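You operate a simulated robot arm through the tools that you are given. There is no shell and no other tool. Be economical: measure what you need, move in short steps, check, and stop when the job is done.

The job below is to be done with a simulated robot arm. You get a single attempt, and the scene is never put back.

TASK
Prime the filler: 3 strokes of the red lever into the drip cup.
Fine: park the spout, then open the yellow valve, then stroke; shut the valve after; lay the white pad on the drip tray; spill nothing.
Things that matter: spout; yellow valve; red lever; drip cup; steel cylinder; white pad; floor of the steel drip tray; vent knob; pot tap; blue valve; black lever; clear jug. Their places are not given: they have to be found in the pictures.

Only the result counts: the job must be done as asked and must still hold three seconds after the hand-in. Knocking over, shifting, dropping, spilling or breaking anything else fails it.

THE ROBOT
A 7-joint arm with a two-finger parallel gripper, fixed in place. Base frame: the origin is at the foot of the arm, x ahead of it, y to its left, z up. Units: mm, rad, N and s.
Its first joint turns from -2.897 to 2.897 rad. Payload 4.4 kg.
The TCP is the grasp point between the finger pads, 23 mm short of the fingertips. In the tool frame z runs along the fingers and y along their closing line. Largest opening 94 mm; finger width 38, thickness 10; the body of the gripper, 54 by 96 mm, starts 39 mm behind the TCP.
Orientation is told as [roll, pitch, yaw] about the base's x, y, z axes, in that order, counted from this pose: with the fingers straight down and closing along the base's y, the tool's x points along the base's -x, its y along +y and its z along -z.

THE INTERFACE
- The arm moves only by the tool move_arm. Its argument "plan" is a list of rows, each an object of numbers (a shift or turn left out is 0, a gripper value left out holds the last): "x", "y", "z": the shift along the tool's x, y, z in mm; "wx", "wy", "wz": the turn, a rotation vector about the tool's x, y, z in rad; "hand": the finger opening in mm, from 0 to 94. In form: [{"x": .., "y": .., "z": .., "wx": .., "wy": .., "wz": .., "hand": ..}, ...]. A call has 1 to 12 rows; each row is the pose to reach, as a shift and turn from the pose commanded when the call began, along the tool's axes at that moment. Each row takes 0.2 s and may step no farther than 50 mm and 0.15 rad from the row before; otherwise, or with a gripper value out of range, the whole call is refused. Where a pose cannot be reached the arm comes as near as it can. A force on the tool above 50 N (or 10 N above the force at the start of the call, whichever is more), or a blocked arm, ends the call early, and 0.2 s more pass. Each finger travels about 72 mm/s and halts on what it meets, pressing with about 34 N; the grip force reading is that of the motor and also rises with nothing between the fingers. The clock runs only during rows and for 0.2 s after the last one: add rows that repeat a pose to give the fingers time. It gives the time, the measured TCP pose, the force on the tool (base axes), the opening and the grip force at its end, in the units of the frame above (readings bear some noise), and new pictures: "show" is both (left out), scene, wrist or none.
- Cameras (640 x 400 px; columns grow to the right, rows downward): "scene" is fixed at [50.4, -499.3, 1210]; the picture's right is [0.85, -0.53, 0.00], its down [-0.12, -0.19, -0.97] and it looks along [0.52, 0.83, -0.22] (base axes); focal length 374 px, centre (320, 200). "wrist" rides on the gripper at [86, 16, -75] in the tool frame; the picture's right is [-0.18, 0.98, 0.00], its down [-0.58, -0.11, -0.81] and it looks along [-0.79, -0.15, 0.59] (tool axes); focal length 243 px, centre (320, 200).
- point_at(camera, pixels): for up to 12 pixels [column, row] of the newest picture of that camera ("zoom" is the newest enlarged one), the place [x, y, z] in the base frame of the surface seen there, good to about 2 mm. No time passes.
- enlarge(camera, box): a new picture of the part [left, top, right, bottom] of that camera's present view, enlarged. No time passes.
- job_done(): hands the job in; it is judged then, once.

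Work in short steps. Measure before you move; look again where a grasp or a placing could have gone wrong, and mend it. You have 80 turns and 200 pictures in all, those below and enlarged ones among them. Open the gripper and draw the arm clear of the work before you hand the job in, unless the task says otherwise; then end with one line.

The tools are called after "Call:" as a command line: name --argument value ..., lists and objects as JSON in quotes. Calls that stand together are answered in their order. move_arm: Moves the arm, as the interface text tells. Its arguments: {"type":"object","properties":{"plan":{"type":"array","items":{"type":"object","properties":{"x":{"type":"number"},"y":{"type":"number"},"z":{"type":"number"},"wx":{"type":"number"},"wy":{"type":"number"},"wz":{"type":"number"},"hand":{"type":"number"}}}},"show":{"type":"string","enum":["both","scene","wrist","none"]}},"required":["plan"]} The other tools are called the same way: point_at (camera, pixels) gives the place of the surface under pixels of a picture; enlarge (camera, box) takes an enlarged picture of a part of a camera's view; job_done () hands the job in.

At the start:

```text
clock: 0.0
ee_pos: [415.2, 472.9, 1265.2]
orientation: [0.001, 0.0, -0.002]
contact_force: [0.8, 0.6, 0.1]
width: 93.9
grasp_force: 0.1
```

scene: 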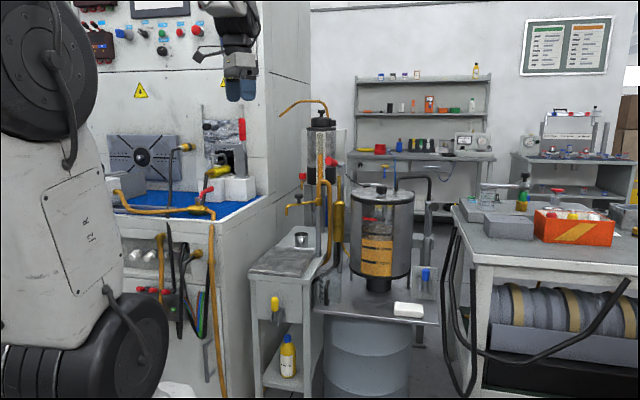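
wrist: 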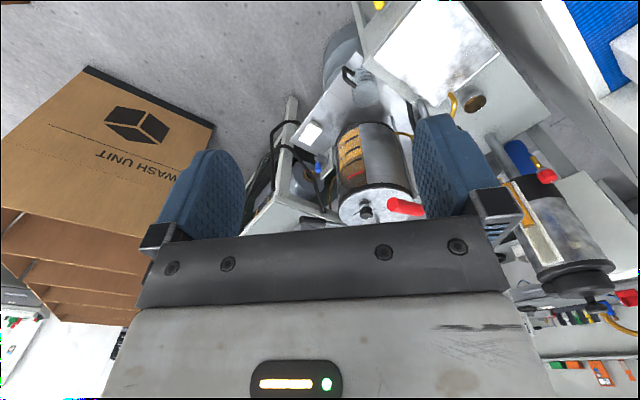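

The scene shows the filler around columns 250-440, rows 90-330. I enlarge that area to identify the parts.

Call:
enlarge --camera "scene" --box '[240, 80, 450, 211]'

Call:
enlarge --camera "scene" --box '[240, 200, 450, 331]'

Call:
enlarge --camera "wrist" --box '[240, 0, 640, 250]'

```text
3.05 times, centred on (345, 146) of scene
```

zoom: 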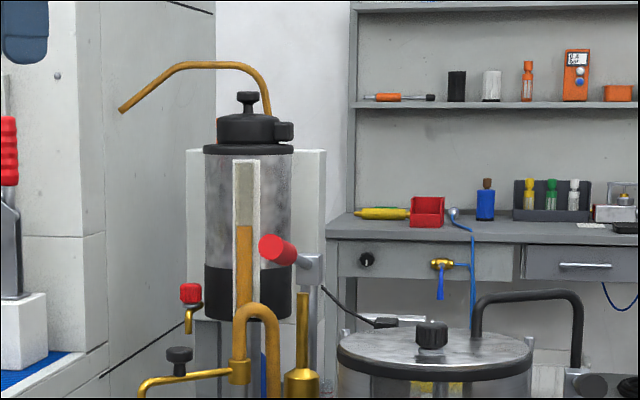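

```text
3.05 times, centred on (345, 266) of scene
```

zoom: 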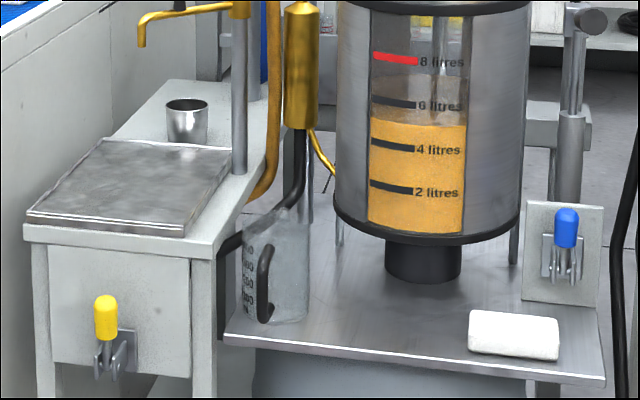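

```text
1.60 times, centred on (440, 125) of wrist
```

zoom: 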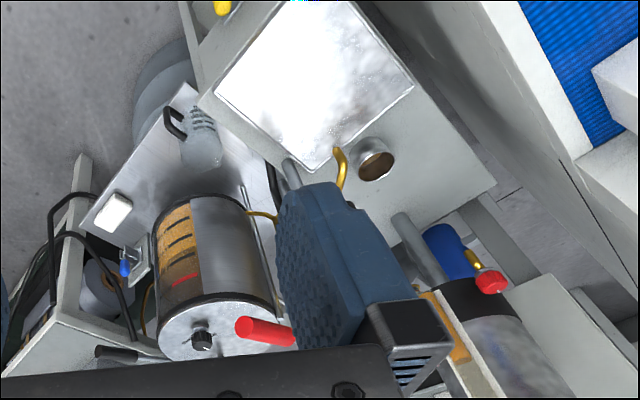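

I measure the key pieces on the scene: spout tip, knobs, levers, cup, tray, pad and jug.

Call:
point_at --camera "scene" --pixels '[[287, 211], [299, 199], [318, 201], [302, 176], [330, 162], [342, 167], [301, 236], [275, 302], [285, 262], [408, 309], [425, 272], [328, 290]]'

Call:
enlarge --camera "scene" --box '[280, 150, 360, 200]'

Call:
enlarge --camera "scene" --box '[270, 190, 366, 250]'

Call:
enlarge --camera "scene" --box '[245, 225, 341, 285]'

Call:
enlarge --camera "scene" --box '[250, 280, 314, 320]'

```text
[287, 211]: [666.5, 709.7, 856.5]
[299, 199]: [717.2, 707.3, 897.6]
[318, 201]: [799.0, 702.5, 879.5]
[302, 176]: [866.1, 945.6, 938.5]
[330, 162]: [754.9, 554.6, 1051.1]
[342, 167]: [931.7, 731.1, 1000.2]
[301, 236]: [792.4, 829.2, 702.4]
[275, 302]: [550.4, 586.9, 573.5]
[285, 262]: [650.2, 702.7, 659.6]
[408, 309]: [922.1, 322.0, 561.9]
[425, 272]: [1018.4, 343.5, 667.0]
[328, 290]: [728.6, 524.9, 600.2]
```

```text
8.00 times, centred on (320, 175) of scene
```

zoom: 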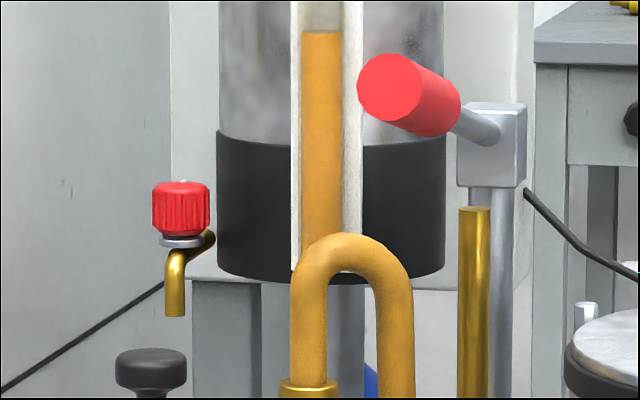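

```text
6.67 times, centred on (318, 220) of scene
```

zoom: 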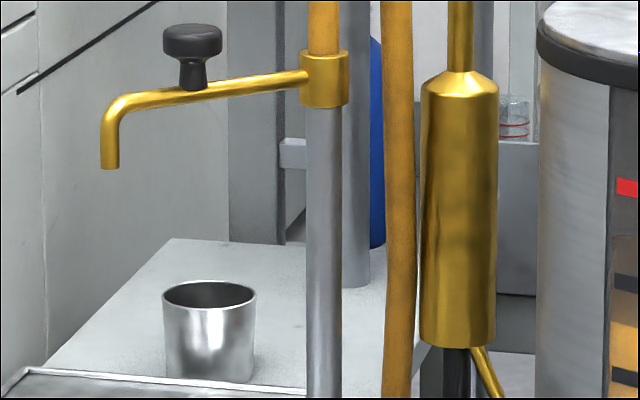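

```text
6.67 times, centred on (293, 255) of scene
```

zoom: 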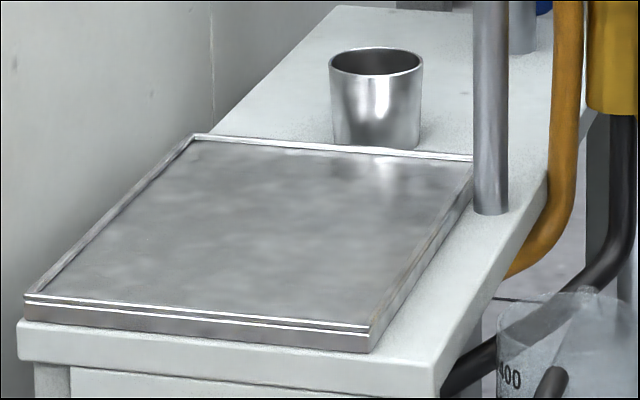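

```text
10.00 times, centred on (282, 300) of scene
```

zoom: 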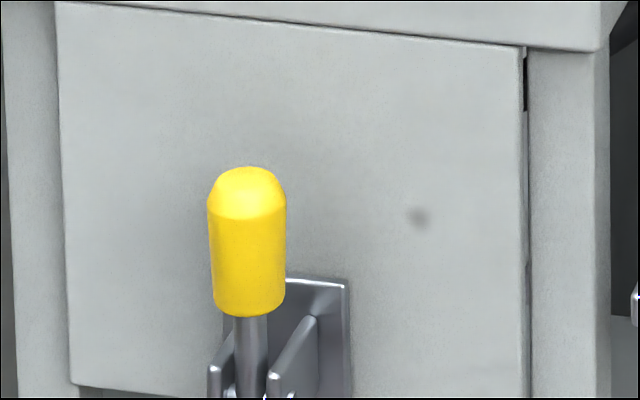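

The spout pivots about the post at about (800,702) and the cup lies about +y from it. I look closer at both valves and at the lever pivots.

Call:
enlarge --camera "scene" --box '[250, 290, 314, 330]'

Call:
point_at --camera "zoom" --pixels '[[245, 80], [245, 180], [250, 235], [250, 290], [280, 290], [330, 200], [220, 290], [500, 120], [120, 120], [300, 240]]'

Call:
enlarge --camera "scene" --box '[310, 145, 438, 225]'

Call:
point_at --camera "zoom" --pixels '[[45, 82], [80, 90], [98, 100], [110, 110], [135, 105], [120, 150], [195, 210], [250, 225], [385, 255], [500, 145], [560, 250], [120, 90]]'

Call:
enlarge --camera "scene" --box '[390, 250, 454, 290]'

```text
10.00 times, centred on (282, 310) of scene
```

zoom: 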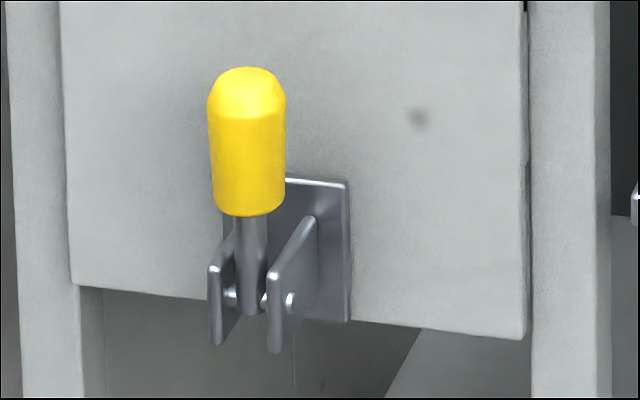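

```text
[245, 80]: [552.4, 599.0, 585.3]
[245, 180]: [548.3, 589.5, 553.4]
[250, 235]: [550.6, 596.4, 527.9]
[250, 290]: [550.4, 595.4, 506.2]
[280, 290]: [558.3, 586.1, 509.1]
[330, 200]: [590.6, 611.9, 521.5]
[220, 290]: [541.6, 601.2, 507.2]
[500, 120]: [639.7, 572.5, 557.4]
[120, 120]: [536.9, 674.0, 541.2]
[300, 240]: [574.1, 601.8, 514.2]
```

```text
5.00 times, centred on (374, 185) of scene
```

zoom: 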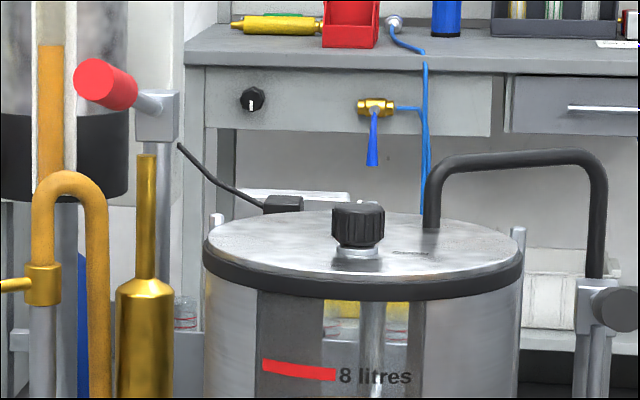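

```text
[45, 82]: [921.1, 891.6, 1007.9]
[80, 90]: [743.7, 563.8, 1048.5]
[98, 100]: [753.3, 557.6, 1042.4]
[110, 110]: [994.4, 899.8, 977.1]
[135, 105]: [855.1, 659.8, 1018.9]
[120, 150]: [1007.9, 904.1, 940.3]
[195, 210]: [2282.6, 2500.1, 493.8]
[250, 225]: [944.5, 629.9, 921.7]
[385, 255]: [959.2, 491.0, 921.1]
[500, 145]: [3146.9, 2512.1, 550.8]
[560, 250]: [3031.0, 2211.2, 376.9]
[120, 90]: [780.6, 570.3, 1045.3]
```

```text
10.00 times, centred on (422, 270) of scene
```

zoom: 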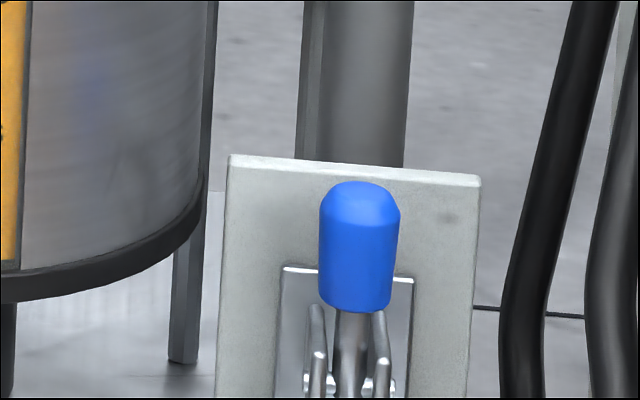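

The table stands at 45° to the base axes. I measure tray floor, rim, cup rim, pad, and spout details.

Call:
enlarge --camera "scene" --box '[380, 290, 444, 330]'

Call:
point_at --camera "zoom" --pixels '[[140, 130], [160, 180], [250, 190], [420, 200], [440, 145], [190, 130], [300, 155], [420, 150], [320, 215], [120, 215], [280, 230]]'

Call:
point_at --camera "scene" --pixels '[[250, 270], [275, 247], [313, 249], [299, 273], [285, 260], [249, 269], [300, 275], [316, 248], [274, 245], [330, 270], [301, 233], [301, 246]]'

Call:
enlarge --camera "scene" --box '[280, 185, 344, 225]'

Call:
point_at --camera "zoom" --pixels '[[70, 265], [95, 170], [160, 180], [190, 90], [190, 145], [230, 165], [300, 150], [350, 150], [385, 150], [365, 150], [355, 300], [190, 110]]'

```text
10.00 times, centred on (412, 310) of scene
```

zoom: 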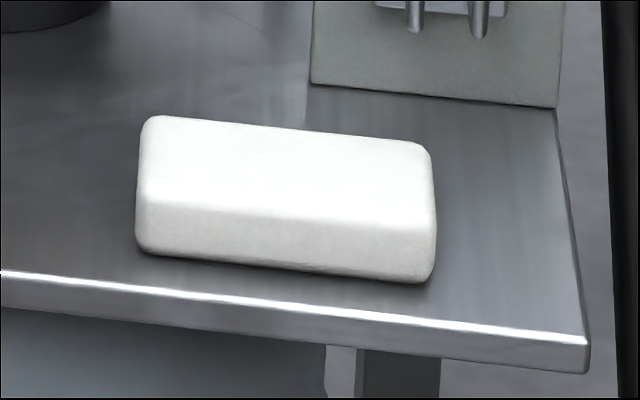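

```text
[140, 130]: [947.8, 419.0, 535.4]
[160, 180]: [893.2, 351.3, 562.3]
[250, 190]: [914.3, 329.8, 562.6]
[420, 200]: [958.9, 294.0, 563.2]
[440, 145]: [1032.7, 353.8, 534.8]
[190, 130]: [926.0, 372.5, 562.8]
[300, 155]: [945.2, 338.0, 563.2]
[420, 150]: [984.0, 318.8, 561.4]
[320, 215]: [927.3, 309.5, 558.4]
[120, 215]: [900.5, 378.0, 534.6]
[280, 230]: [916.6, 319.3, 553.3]
```

```text
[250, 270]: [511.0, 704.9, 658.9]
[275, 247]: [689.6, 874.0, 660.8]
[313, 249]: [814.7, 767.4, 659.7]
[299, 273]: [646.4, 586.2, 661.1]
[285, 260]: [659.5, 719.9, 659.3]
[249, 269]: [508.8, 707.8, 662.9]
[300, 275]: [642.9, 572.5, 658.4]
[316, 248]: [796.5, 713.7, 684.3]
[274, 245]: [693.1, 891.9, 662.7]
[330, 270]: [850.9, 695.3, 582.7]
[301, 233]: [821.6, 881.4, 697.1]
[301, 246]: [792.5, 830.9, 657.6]
```

```text
10.00 times, centred on (312, 205) of scene
```

zoom: 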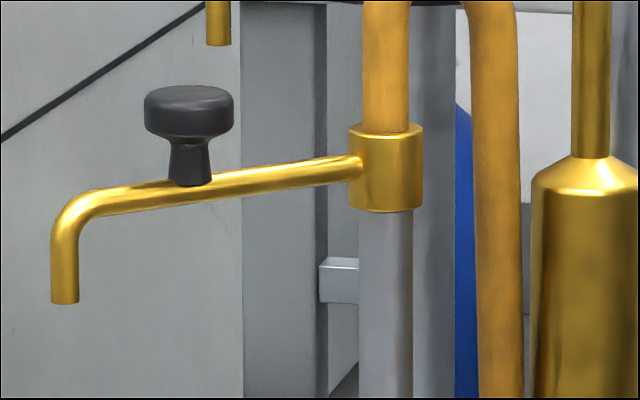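

```text
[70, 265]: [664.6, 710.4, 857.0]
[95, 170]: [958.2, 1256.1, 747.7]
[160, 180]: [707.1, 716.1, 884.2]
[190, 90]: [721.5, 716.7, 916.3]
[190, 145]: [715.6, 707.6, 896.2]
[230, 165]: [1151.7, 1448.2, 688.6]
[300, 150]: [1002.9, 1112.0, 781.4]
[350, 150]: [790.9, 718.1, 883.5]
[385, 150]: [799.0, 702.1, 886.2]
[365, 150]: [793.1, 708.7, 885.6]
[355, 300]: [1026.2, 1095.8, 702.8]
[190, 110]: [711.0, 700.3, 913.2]
```

Geometry so far: post axis is about (807,714), spout tip radius about 142, cup centre about (808,856), so the spout needs 90° clockwise. Its knob is at about (719,712,910). I first yaw the tool and lower it in free space.

Call:
move_arm --plan '[{"x": -7, "y": 5, "z": 23, "wz": -0.125}, {"x": -14, "y": 10, "z": 46, "wz": -0.25}, {"x": -21, "y": 15, "z": 69, "wz": -0.375}, {"x": -28, "y": 20, "z": 92, "wz": -0.5}, {"x": -35, "y": 27, "z": 115, "wz": -0.61}]' --show "none"

Call:
move_arm --plan '[{"wy": -0.145}, {"wy": -0.29}, {"wy": -0.435}, {"wy": -0.58}, {"wy": -0.725}, {"wy": -0.87}, {"wy": -1.015}, {"wy": -1.16}, {"wy": -1.3}, {"wy": -1.44}, {"wy": -1.57}]'

```text
clock: 1.2
ee_pos: [449.4, 500.8, 1150.4]
orientation: [0.0, 0.001, 0.612]
contact_force: [0.4, 0.1, 0.5]
width: 93.7
grasp_force: 0.1
```

```text
clock: 3.6
ee_pos: [450.7, 500.6, 1152.6]
orientation: [2.46, -1.568, -1.85]
contact_force: [0.0, -0.1, 1.0]
width: 94.3
grasp_force: 0.0
```

scene: 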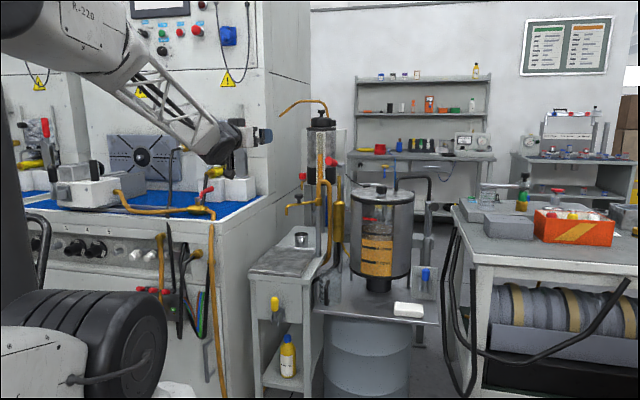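
wrist: 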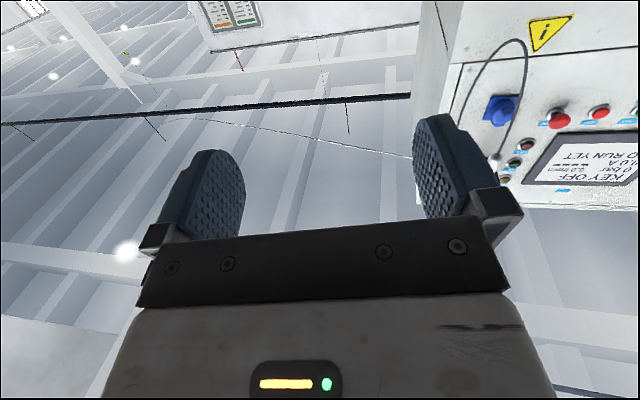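

The horizontal pose works. Before approaching I check where the white cabinet beside the table stands, and the lever and spout geometry for clearances.

Call:
point_at --camera "scene" --pixels '[[262, 110], [266, 180], [272, 230], [240, 215], [225, 240], [255, 228], [307, 184], [320, 112], [321, 165], [282, 112]]'

Call:
enlarge --camera "scene" --box '[300, 150, 364, 190]'

Call:
point_at --camera "zoom" --pixels '[[225, 90], [240, 60], [290, 60], [290, 100], [330, 120], [350, 130], [375, 120], [375, 160], [415, 140], [390, 250], [370, 230], [395, 102]]'

```text
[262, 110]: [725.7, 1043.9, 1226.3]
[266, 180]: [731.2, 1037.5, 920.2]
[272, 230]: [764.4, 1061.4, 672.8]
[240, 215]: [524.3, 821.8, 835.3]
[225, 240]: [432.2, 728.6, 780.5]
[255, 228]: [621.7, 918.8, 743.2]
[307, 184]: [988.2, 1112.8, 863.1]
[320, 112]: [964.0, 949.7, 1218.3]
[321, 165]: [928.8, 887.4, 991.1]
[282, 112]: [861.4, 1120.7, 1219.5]
```

```text
10.00 times, centred on (332, 170) of scene
```

zoom: 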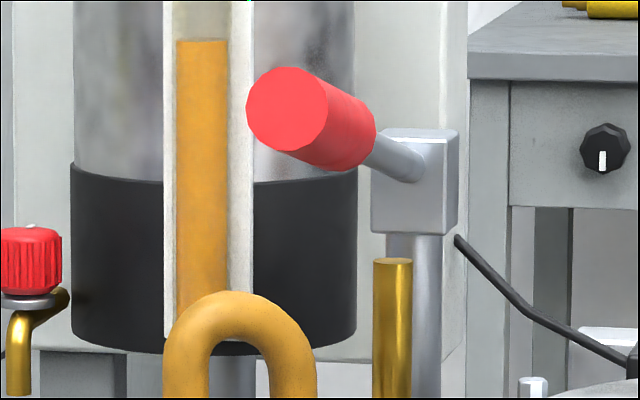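

```text
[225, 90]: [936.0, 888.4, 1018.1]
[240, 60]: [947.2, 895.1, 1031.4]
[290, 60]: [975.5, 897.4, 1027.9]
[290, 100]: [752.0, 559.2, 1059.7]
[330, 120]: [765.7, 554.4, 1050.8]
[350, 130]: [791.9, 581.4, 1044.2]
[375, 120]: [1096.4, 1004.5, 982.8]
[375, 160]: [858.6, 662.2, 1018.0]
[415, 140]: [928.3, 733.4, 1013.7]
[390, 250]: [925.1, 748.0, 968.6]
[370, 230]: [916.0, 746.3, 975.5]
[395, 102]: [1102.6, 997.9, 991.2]
```

The cabinet face lies at (x−y)/√2 ≈ −209, well clear. I move to a pre-grasp point 90 mm short of the knob at knob height, with the opening narrowed to 70.

Call:
move_arm --plan '[{"x": 30, "y": 2, "z": 31, "hand": 70}, {"x": 60, "y": 5, "z": 62}, {"x": 90, "y": 7, "z": 93}, {"x": 120, "y": 10, "z": 124}, {"x": 150, "y": 12, "z": 155}, {"x": 180, "y": 14, "z": 186}, {"x": 210, "y": 16, "z": 217}, {"x": 236, "y": 19, "z": 251}]'

Call:
enlarge --camera "scene" --box '[250, 170, 346, 230]'

```text
clock: 5.4
ee_pos: [646.7, 659.8, 914.4]
orientation: [0.06, -1.572, 0.551]
contact_force: [-0.7, 0.2, 1.2]
width: 70.0
grasp_force: 0.0
```

scene: 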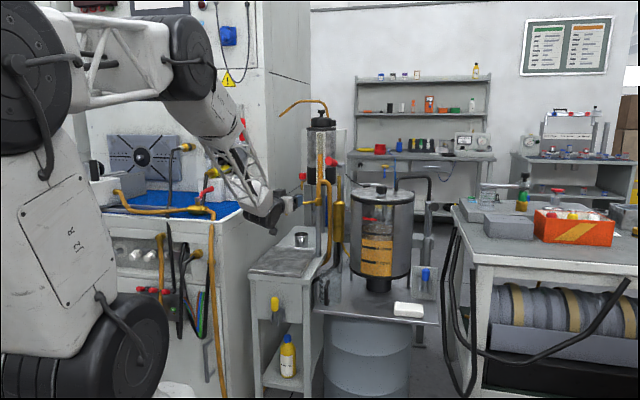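
wrist: 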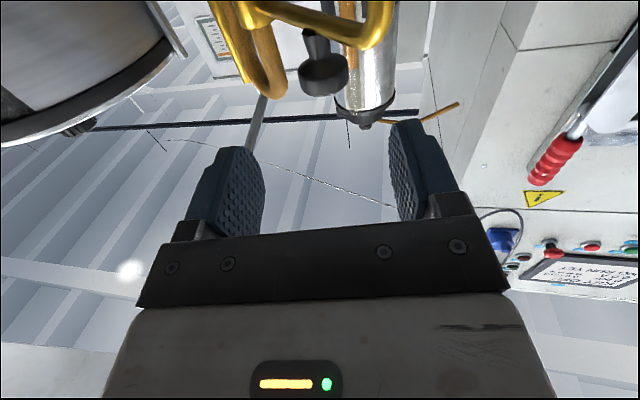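

```text
6.67 times, centred on (298, 200) of scene
```

zoom: 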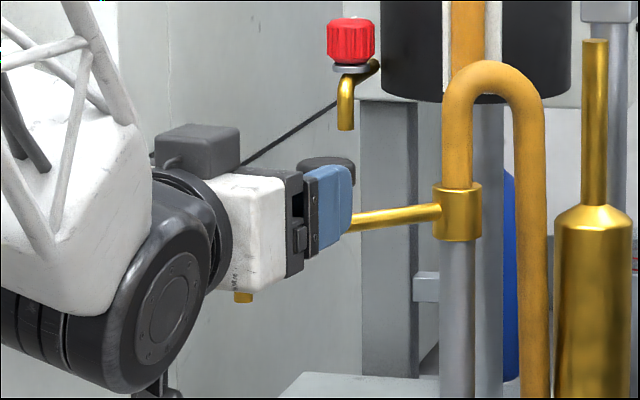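

The wrist view shows the knob at (322,72) between the fingers. I measure it there.

Call:
point_at --camera "wrist" --pixels '[[322, 80], [305, 75], [343, 75], [315, 50], [325, 92], [310, 36], [290, 20], [383, 15], [350, 40]]'

Call:
enlarge --camera "wrist" --box '[240, 0, 400, 100]'

```text
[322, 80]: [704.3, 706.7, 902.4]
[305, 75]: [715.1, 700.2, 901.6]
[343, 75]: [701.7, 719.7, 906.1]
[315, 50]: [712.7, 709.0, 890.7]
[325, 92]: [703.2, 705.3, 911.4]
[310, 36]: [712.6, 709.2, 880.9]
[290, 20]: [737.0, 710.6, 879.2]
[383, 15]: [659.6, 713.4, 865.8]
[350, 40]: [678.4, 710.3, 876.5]
```

```text
4.00 times, centred on (320, 50) of wrist
```

zoom: 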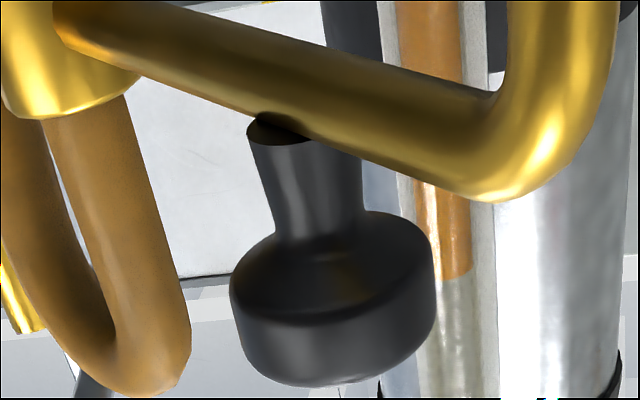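

Knob axis is about (719,712), head z 899–917, and lateral error is about 1 mm. I advance 88 mm and close on the knob.

Call:
move_arm --plan '[{"z": 30, "y": 1}, {"z": 60, "y": 1}, {"z": 88, "y": 1}, {"z": 88, "y": 1, "hand": 20}, {"z": 88, "y": 1, "hand": 20}, {"z": 88, "y": 1, "hand": 20}]'

Call:
enlarge --camera "scene" --box '[250, 170, 346, 230]'

```text
clock: 6.9
ee_pos: [716.2, 711.6, 913.3]
orientation: [-0.128, -1.569, 0.744]
contact_force: [4.7, 23.1, -3.2]
width: 33.1
grasp_force: 44.6
stopped in row 6: the force on the tool passed its limit (the readings are from after the stop); the commanded pose is now the measured one
```

scene: 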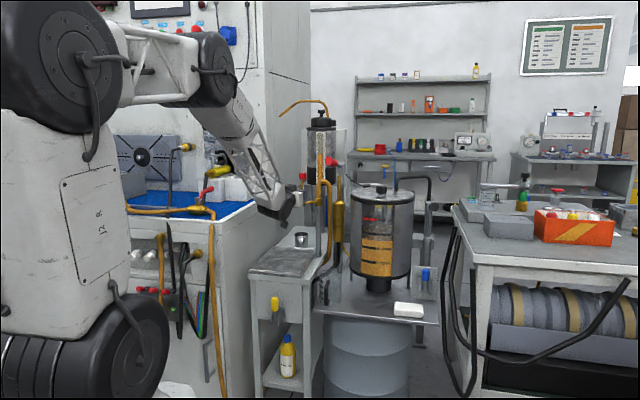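
wrist: 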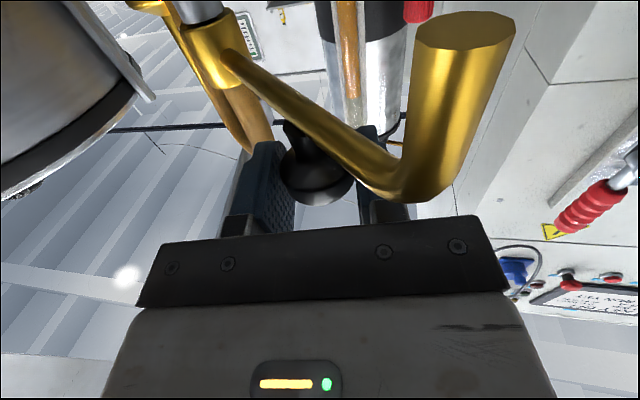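

```text
6.67 times, centred on (298, 200) of scene
```

zoom: 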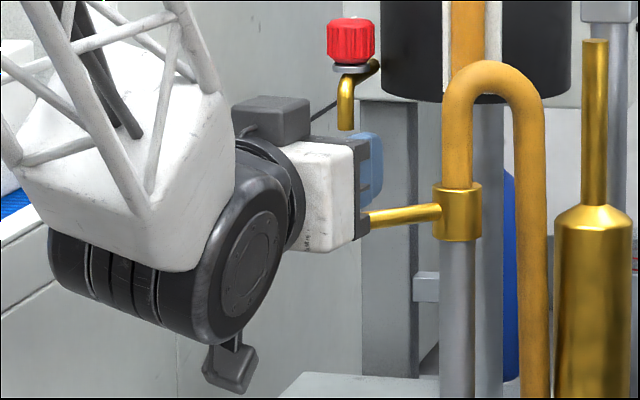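

The knob is held (33 mm), yaw is about 0.616. I swing the first 30° of the arc about the post, turning the tool a little with it.

Call:
move_arm --plan '[{"x": 0, "y": 9, "z": 7.2, "wx": 0.02}, {"y": 17, "z": 15.7, "wx": 0.04}, {"y": 23.7, "z": 25.2, "wx": 0.06}, {"y": 29.4, "z": 35.4, "wx": 0.09}]' --show "wrist"

Call:
enlarge --camera "scene" --box '[250, 170, 346, 230]'

```text
clock: 7.9
ee_pos: [729.8, 755.3, 914.1]
orientation: [-0.4, -1.57, 0.92]
contact_force: [-0.8, -10.6, 1.3]
width: 33.3
grasp_force: 45.5
```

wrist: 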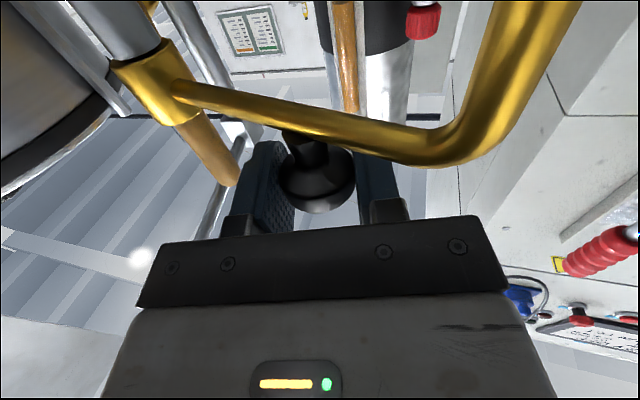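

```text
6.67 times, centred on (298, 200) of scene
```

zoom: 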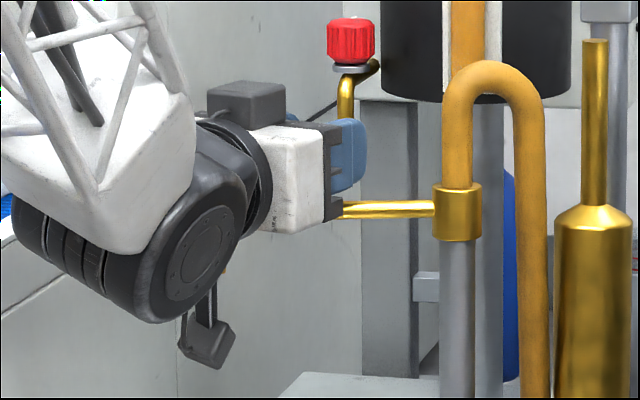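

The spout follows with low force. I continue to about 75°, then check.

Call:
move_arm --plan '[{"y": 5.1, "z": 10.5, "wx": 0.03}, {"y": 8.8, "z": 21.5, "wx": 0.06}, {"y": 11.1, "z": 32.9, "wx": 0.09}, {"y": 11.85, "z": 44.5, "wx": 0.12}, {"y": 11, "z": 56.1, "wx": 0.15}, {"y": 8.8, "z": 67.6, "wx": 0.18}]' --show "wrist"

Call:
enlarge --camera "scene" --box '[250, 170, 346, 230]'

```text
clock: 9.3
ee_pos: [780.4, 798.0, 913.9]
orientation: [-0.643, -1.57, 0.989]
contact_force: [-12.0, 19.1, -5.9]
width: 32.9
grasp_force: 45.0
```

wrist: 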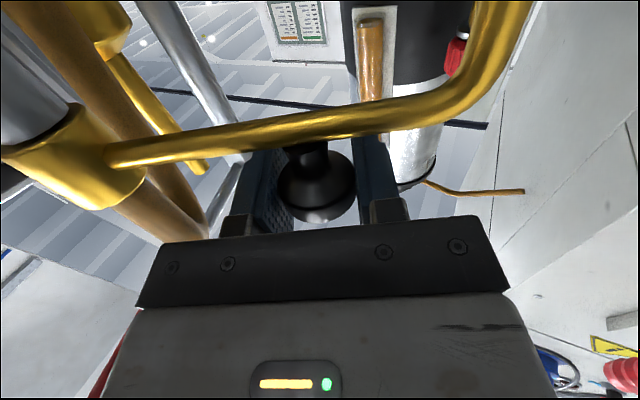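

```text
6.67 times, centred on (298, 200) of scene
```

zoom: 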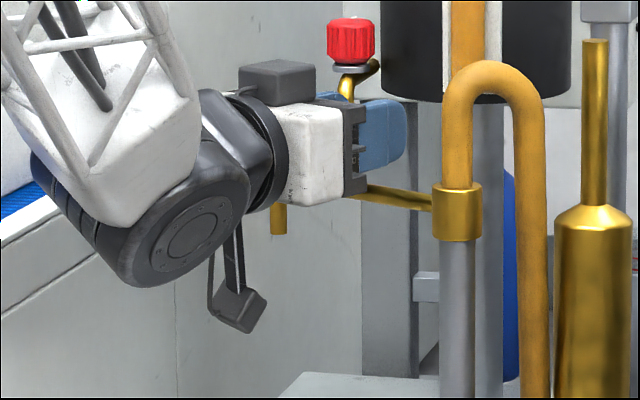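

Currently about 73° round. I finish the swing to 90° and check where the tip stands over the cup.

Call:
move_arm --plan '[{"y": -1.8, "z": 11.5, "wx": 0.02}, {"y": -5, "z": 22.7, "wx": 0.03}, {"y": -5, "z": 22.7, "wx": 0.03}]' --show "wrist"

Call:
enlarge --camera "scene" --box '[250, 190, 346, 250]'

Call:
point_at --camera "wrist" --pixels '[[150, 140], [250, 120], [350, 100], [420, 75], [330, 180]]'

```text
clock: 9.9
ee_pos: [800.7, 803.5, 914.5]
orientation: [-0.786, -1.568, 1.107]
contact_force: [-0.6, 16.3, -3.7]
width: 33.2
grasp_force: 44.6
stopped in row 2: the force on the tool passed its limit (the readings are from after the stop); the commanded pose is now the measured one
```

wrist: 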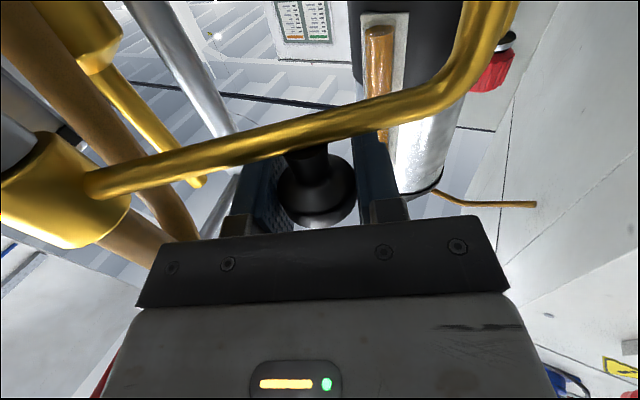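

```text
6.67 times, centred on (298, 220) of scene
```

zoom: 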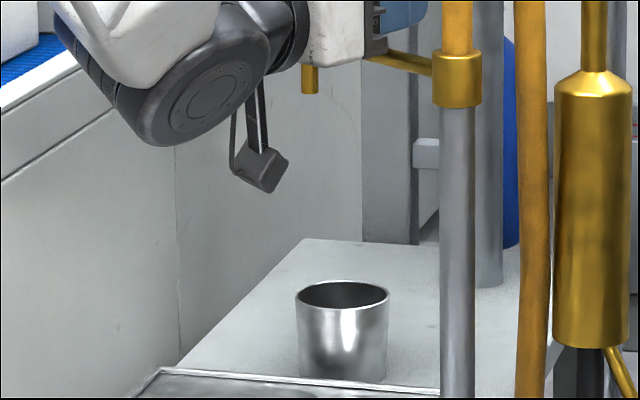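

```text
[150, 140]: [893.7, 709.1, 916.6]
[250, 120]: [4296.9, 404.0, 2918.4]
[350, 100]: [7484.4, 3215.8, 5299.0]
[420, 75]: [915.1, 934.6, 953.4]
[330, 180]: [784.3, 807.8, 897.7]
```

The call stopped on force near 86°. I measure the pipe direction and the tip position.

Call:
point_at --camera "wrist" --pixels '[[120, 182], [170, 172], [220, 157], [250, 147], [300, 133], [350, 115], [400, 100], [440, 85], [310, 165]]'

Call:
point_at --camera "zoom" --pixels '[[310, 75], [310, 88], [341, 300], [342, 288], [342, 283], [300, 300], [384, 300], [459, 80]]'

```text
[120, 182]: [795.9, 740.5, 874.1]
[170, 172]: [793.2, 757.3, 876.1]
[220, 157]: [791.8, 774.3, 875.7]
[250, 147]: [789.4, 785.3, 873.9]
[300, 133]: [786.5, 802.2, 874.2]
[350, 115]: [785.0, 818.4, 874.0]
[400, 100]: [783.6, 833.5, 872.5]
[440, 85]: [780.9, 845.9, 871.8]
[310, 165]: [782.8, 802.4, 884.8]
```

```text
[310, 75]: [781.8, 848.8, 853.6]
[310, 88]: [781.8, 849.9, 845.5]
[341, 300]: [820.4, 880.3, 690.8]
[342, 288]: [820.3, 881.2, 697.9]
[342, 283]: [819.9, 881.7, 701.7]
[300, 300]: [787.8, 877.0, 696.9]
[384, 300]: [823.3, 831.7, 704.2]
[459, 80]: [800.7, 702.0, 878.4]
```

The pipe is about 8° short of 90° (tip about (786,855), cup centre about (808,856)), and the knob slipped about 5 mm in the grip. I push on 14 mm in small steps along +x.

Call:
move_arm --plan '[{"y": -1, "z": 4, "wx": 0.02}, {"y": -2.5, "z": 8, "wx": 0.04}, {"y": -4, "z": 12, "wx": 0.06}, {"y": -4.5, "z": 14, "wx": 0.08}, {"y": -4.5, "z": 14, "wx": 0.08}]' --show "wrist"

Call:
enlarge --camera "scene" --box '[250, 190, 346, 250]'

Call:
point_at --camera "wrist" --pixels '[[120, 185], [170, 175], [220, 160], [250, 150], [300, 133], [350, 117], [400, 102], [440, 85]]'

Call:
point_at --camera "zoom" --pixels '[[310, 75], [315, 88], [320, 80], [325, 75]]'

```text
clock: 11.1
ee_pos: [816.0, 804.2, 914.8]
orientation: [-0.889, -1.569, 1.13]
contact_force: [-3.2, 39.1, -4.3]
width: 33.1
grasp_force: 44.7
```

wrist: 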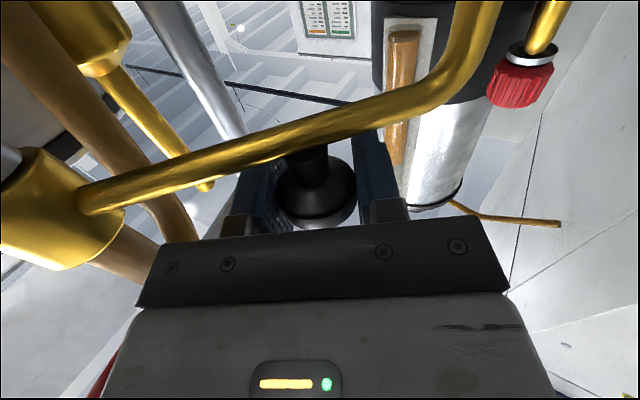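

```text
6.67 times, centred on (298, 220) of scene
```

zoom: 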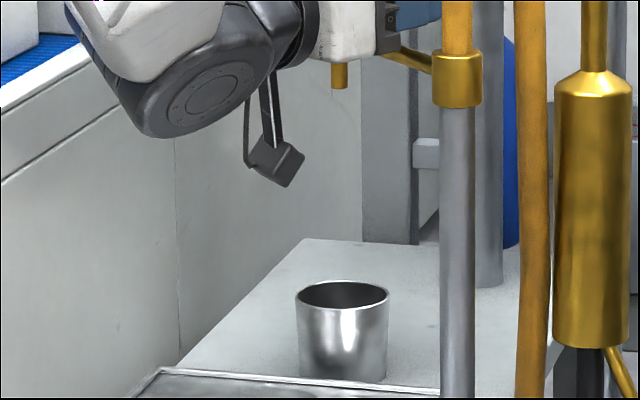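

```text
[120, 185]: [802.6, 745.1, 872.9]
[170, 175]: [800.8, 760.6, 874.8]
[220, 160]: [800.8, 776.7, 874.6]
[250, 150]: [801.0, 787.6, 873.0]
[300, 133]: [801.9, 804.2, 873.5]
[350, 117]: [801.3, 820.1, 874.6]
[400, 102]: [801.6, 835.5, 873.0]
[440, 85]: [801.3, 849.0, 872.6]
```

```text
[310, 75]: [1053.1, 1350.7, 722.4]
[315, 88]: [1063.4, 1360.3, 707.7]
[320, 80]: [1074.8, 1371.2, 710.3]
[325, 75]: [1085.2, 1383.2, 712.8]
```

The pipe now runs straight along y and the tip (zoom column 340) is above the cup (342). I release the knob and withdraw straight back.

Call:
move_arm --plan '[{"hand": 70}, {"hand": 70}, {"hand": 70}, {"z": -30}, {"z": -70}, {"z": -115}, {"z": -160}]' --show "scene"

Call:
enlarge --camera "scene" --box '[250, 190, 346, 250]'

```text
clock: 12.7
ee_pos: [659.9, 763.5, 914.7]
orientation: [-0.921, -1.568, 1.162]
contact_force: [0.2, -1.1, 0.6]
width: 69.7
grasp_force: 0.0
```

scene: 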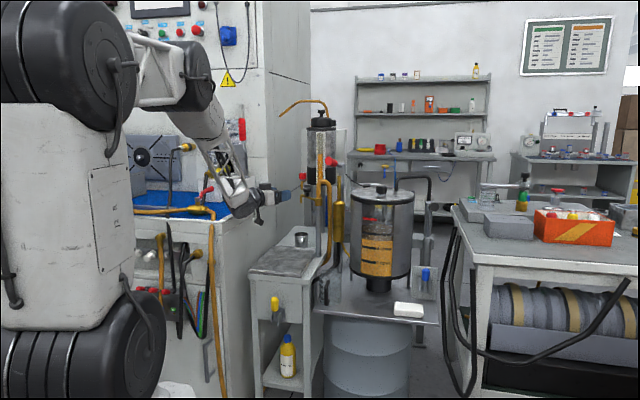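

```text
6.67 times, centred on (298, 220) of scene
```

zoom: 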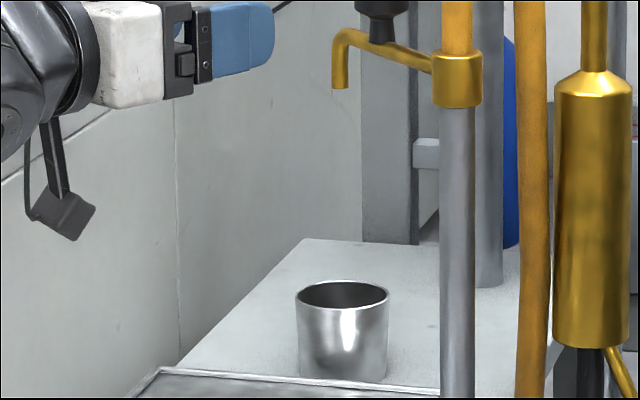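

The spout hangs clear of the hand and is over the cup. I back away along −v with the yaw turning to 45°, toward the yellow valve, and check what lies below there.

Call:
move_arm --plan '[{"x": 0, "y": -26, "z": -33, "wx": -0.078}, {"x": 0, "y": -52, "z": -66, "wx": -0.156}, {"x": 20, "y": -78, "z": -99, "wx": -0.234}, {"x": 45, "y": -104, "z": -132, "wx": -0.312}, {"x": 70, "y": -130, "z": -165, "wx": -0.39}, {"x": 93, "y": -156, "z": -198, "wx": -0.468}, {"x": 115, "y": -183, "z": -230, "wx": -0.545}]' --show "none"

Call:
move_arm --plan '[{"wy": 0.15}, {"wy": 0.3}, {"wy": 0.45}, {"wy": 0.6}, {"wy": 0.75}, {"wy": 0.9}, {"wy": 1.047}]'

Call:
point_at --camera "scene" --pixels '[[235, 390], [245, 375], [297, 206], [275, 300]]'

```text
clock: 14.3
ee_pos: [458.1, 559.5, 807.2]
orientation: [1.255, -1.554, -0.524]
contact_force: [-0.6, -0.2, 0.2]
width: 70.1
grasp_force: 0.0
out of reach, approached as far as the arm can: row 6, 7
```

```text
clock: 15.9
ee_pos: [463.9, 567.8, 885.6]
orientation: [0.05, -0.626, 0.703]
contact_force: [1.8, 2.2, 0.7]
width: 70.0
grasp_force: 0.0
```

scene: 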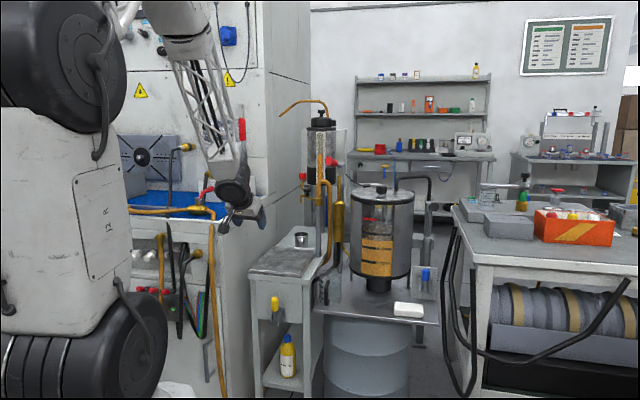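
wrist: 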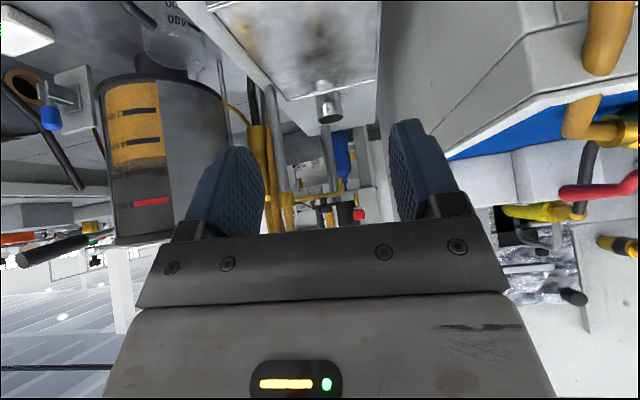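

```text
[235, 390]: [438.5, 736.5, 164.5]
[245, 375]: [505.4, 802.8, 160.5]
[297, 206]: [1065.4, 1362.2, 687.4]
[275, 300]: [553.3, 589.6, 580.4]
```

Close-in horizontal poses at low height are out of reach, but this 54°-down pose is fine. I correct the orientation and go to a pre-grasp point above and in front of the yellow valve handle.

Call:
move_arm --plan '[{"x": 17, "y": -6, "z": 33, "wy": 0.017, "wz": -0.011}, {"x": 34, "y": -12, "z": 66, "wy": 0.033, "wz": -0.022}, {"x": 51, "y": -18, "z": 99, "wy": 0.05, "wz": -0.033}, {"x": 68, "y": -25, "z": 132, "wy": 0.067, "wz": -0.044}, {"x": 85, "y": -31, "z": 165, "wy": 0.083, "wz": -0.055}, {"x": 102, "y": -37, "z": 199, "wy": 0.1, "wz": -0.066}]'

Call:
enlarge --camera "scene" --box '[210, 230, 338, 310]'

```text
clock: 17.3
ee_pos: [487.3, 543.5, 582.2]
orientation: [-0.013, -0.418, 0.795]
contact_force: [-0.1, -0.1, -0.6]
width: 70.0
grasp_force: 0.1
```

scene: 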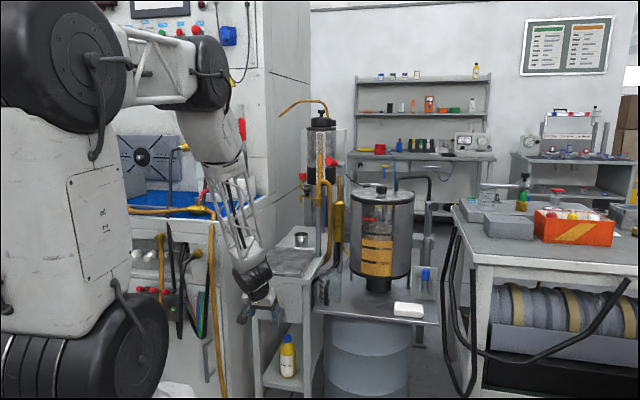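
wrist: 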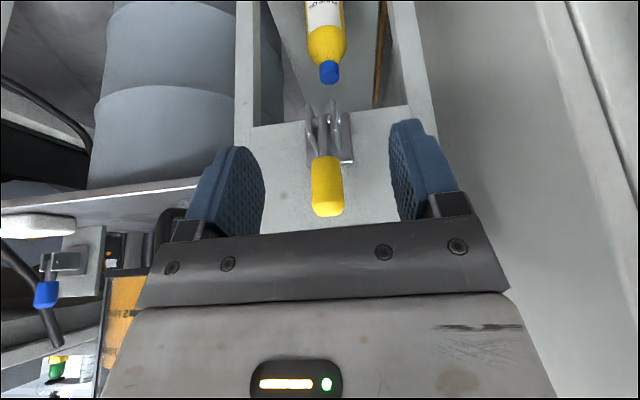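

```text
5.00 times, centred on (274, 270) of scene
```

zoom: 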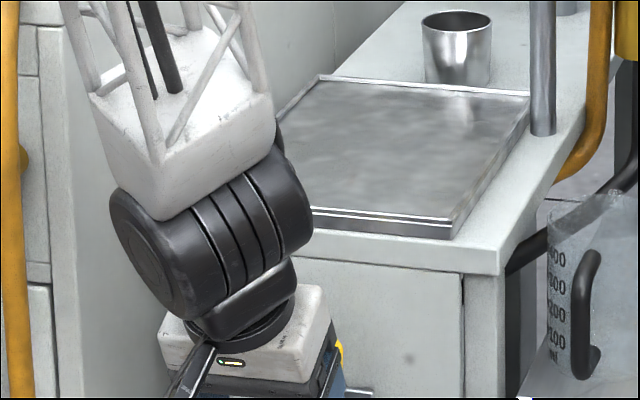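

I ended lower than planned, at (487,544,582), but clear of everything; the yellow handle is between the fingers at (327,185) in the wrist view. I measure it.

Call:
point_at --camera "wrist" --pixels '[[326, 165], [326, 190], [327, 208], [315, 185], [340, 185], [325, 135], [309, 155], [345, 150], [380, 150], [310, 130], [270, 170]]'

Call:
enlarge --camera "wrist" --box '[240, 80, 400, 230]'

```text
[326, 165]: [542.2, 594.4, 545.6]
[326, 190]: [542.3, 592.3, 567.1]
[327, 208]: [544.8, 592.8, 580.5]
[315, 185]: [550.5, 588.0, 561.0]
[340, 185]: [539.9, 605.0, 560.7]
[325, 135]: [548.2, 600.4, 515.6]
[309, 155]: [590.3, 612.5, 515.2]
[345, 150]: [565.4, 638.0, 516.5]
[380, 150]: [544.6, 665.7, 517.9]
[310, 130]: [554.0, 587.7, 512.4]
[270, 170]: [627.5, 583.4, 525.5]
```

```text
2.67 times, centred on (320, 155) of wrist
```

zoom: 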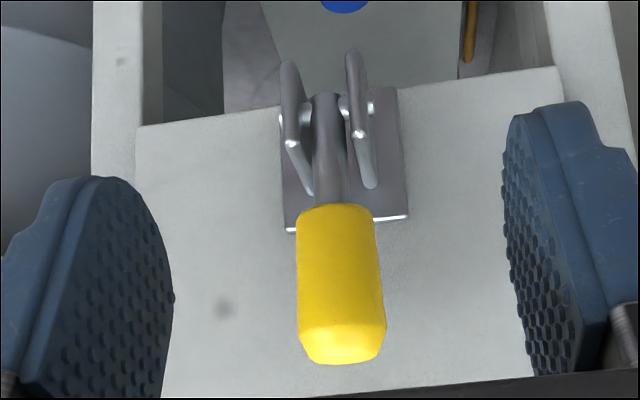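

Handle axis is at v≈815, u≈−36.5, z 538–588. I slide in horizontally 80 mm along v and close on it.

Call:
move_arm --plan '[{"x": -23.5, "y": -1, "z": 12.7}, {"x": -47, "y": -2, "z": 25.4}, {"x": -70.7, "y": -3, "z": 38}, {"x": -70.7, "y": -3, "z": 38, "hand": 15}, {"x": -70.7, "y": -3, "z": 38, "hand": 15}, {"x": -70.7, "y": -3, "z": 38, "hand": 15}]' --show "wrist"

Call:
enlarge --camera "scene" --box '[210, 230, 338, 310]'

```text
clock: 18.7
ee_pos: [547.1, 595.9, 576.4]
orientation: [-0.013, -0.417, 0.794]
contact_force: [28.6, -22.5, -4.7]
width: 30.7
grasp_force: 17.9
```

wrist: 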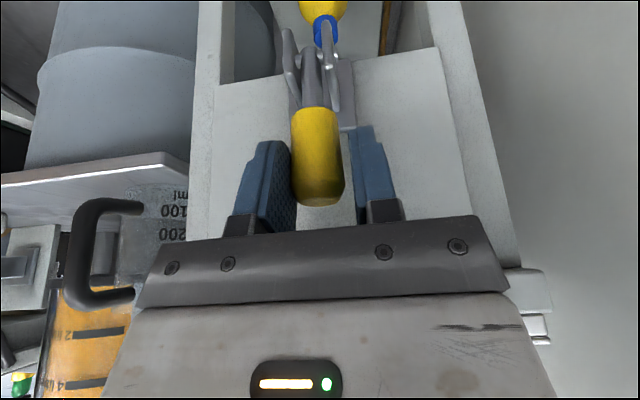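

```text
5.00 times, centred on (274, 270) of scene
```

zoom: 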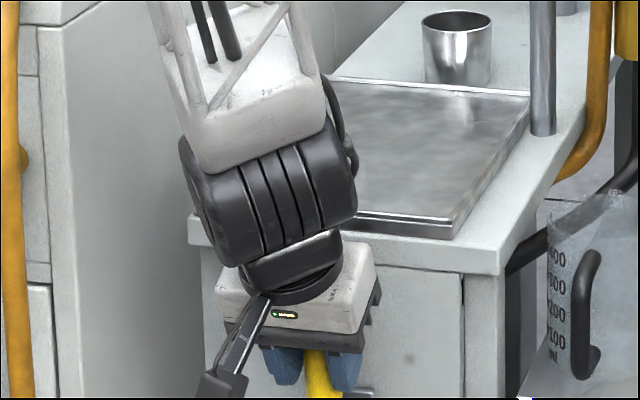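

The +u finger touches first (gap on the other side, 36 N lateral). I shift 3 mm along +u and let the fingers finish closing.

Call:
move_arm --plan '[{"y": -1.5}, {"y": -3}, {"y": -3}, {"y": -3}]' --show "wrist"

```text
clock: 19.7
ee_pos: [547.9, 595.2, 578.0]
orientation: [-0.014, -0.417, 0.794]
contact_force: [-2.4, -17.3, 5.6]
width: 26.4
grasp_force: 44.3
```

wrist: 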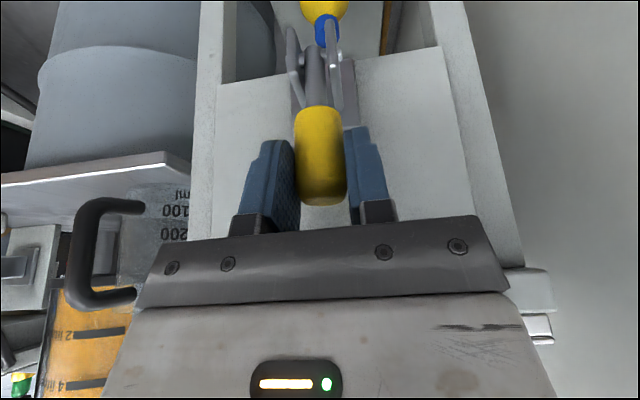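

The handle is gripped (26.4 mm). I pull it outward along an arc about its pin (v≈815, z≈508), first to about 35°.

Call:
move_arm --plan '[{"x": 7.4, "z": -2, "wy": -0.03}, {"x": 17.1, "z": -3.3, "wy": -0.07}, {"x": 25.8, "z": -3.3, "wy": -0.11}, {"x": 35.4, "z": -2.2, "wy": -0.15}]' --show "wrist"

```text
clock: 20.8
ee_pos: [531.8, 579.2, 573.2]
orientation: [-0.022, -0.544, 0.799]
contact_force: [-6.5, -7.7, 11.4]
width: 26.6
grasp_force: 44.9
out of reach, approached as far as the arm can: row 4
stopped in row 4: the force on the tool passed its limit (the readings are from after the stop); the commanded pose is now the measured one
```

wrist: 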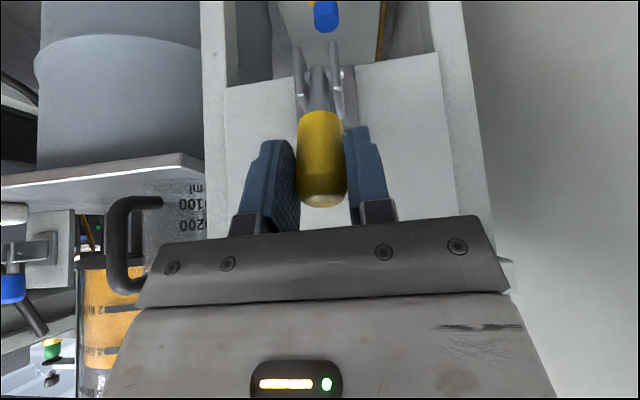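

The handle is about 24° out; the tilt made the pose unreachable. I go on along the arc while letting the tool tilt back toward vertical.

Call:
move_arm --plan '[{"x": 6.8, "z": -0.4, "wy": 0.03}, {"x": 13.3, "z": -0.4, "wy": 0.06}, {"x": 19.5, "z": 0.4, "wy": 0.09}, {"x": 25.7, "z": 1.5, "wy": 0.12}, {"x": 37.5, "z": 5.6, "wy": 0.16}]' --show "wrist"

Call:
enlarge --camera "scene" --box '[210, 250, 338, 330]'

```text
clock: 21.5
ee_pos: [526.0, 572.0, 567.4]
orientation: [-0.021, -0.477, 0.796]
contact_force: [-7.4, -14.0, 16.2]
width: 26.5
grasp_force: 45.1
stopped in row 3: the force on the tool passed its limit (the readings are from after the stop); the commanded pose is now the measured one
```

wrist: 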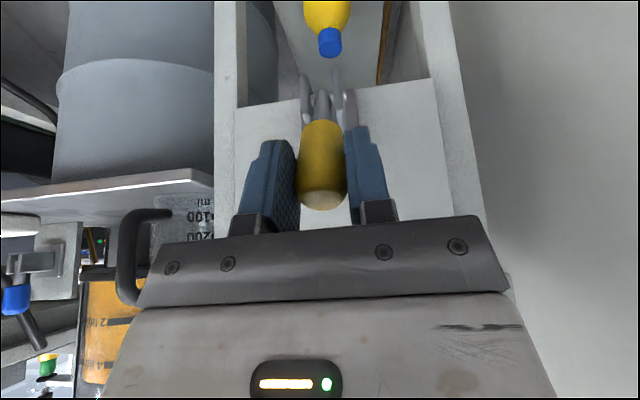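

```text
5.00 times, centred on (274, 290) of scene
```

zoom: 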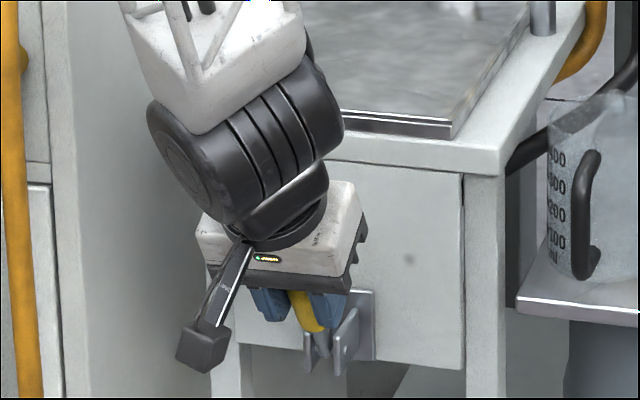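

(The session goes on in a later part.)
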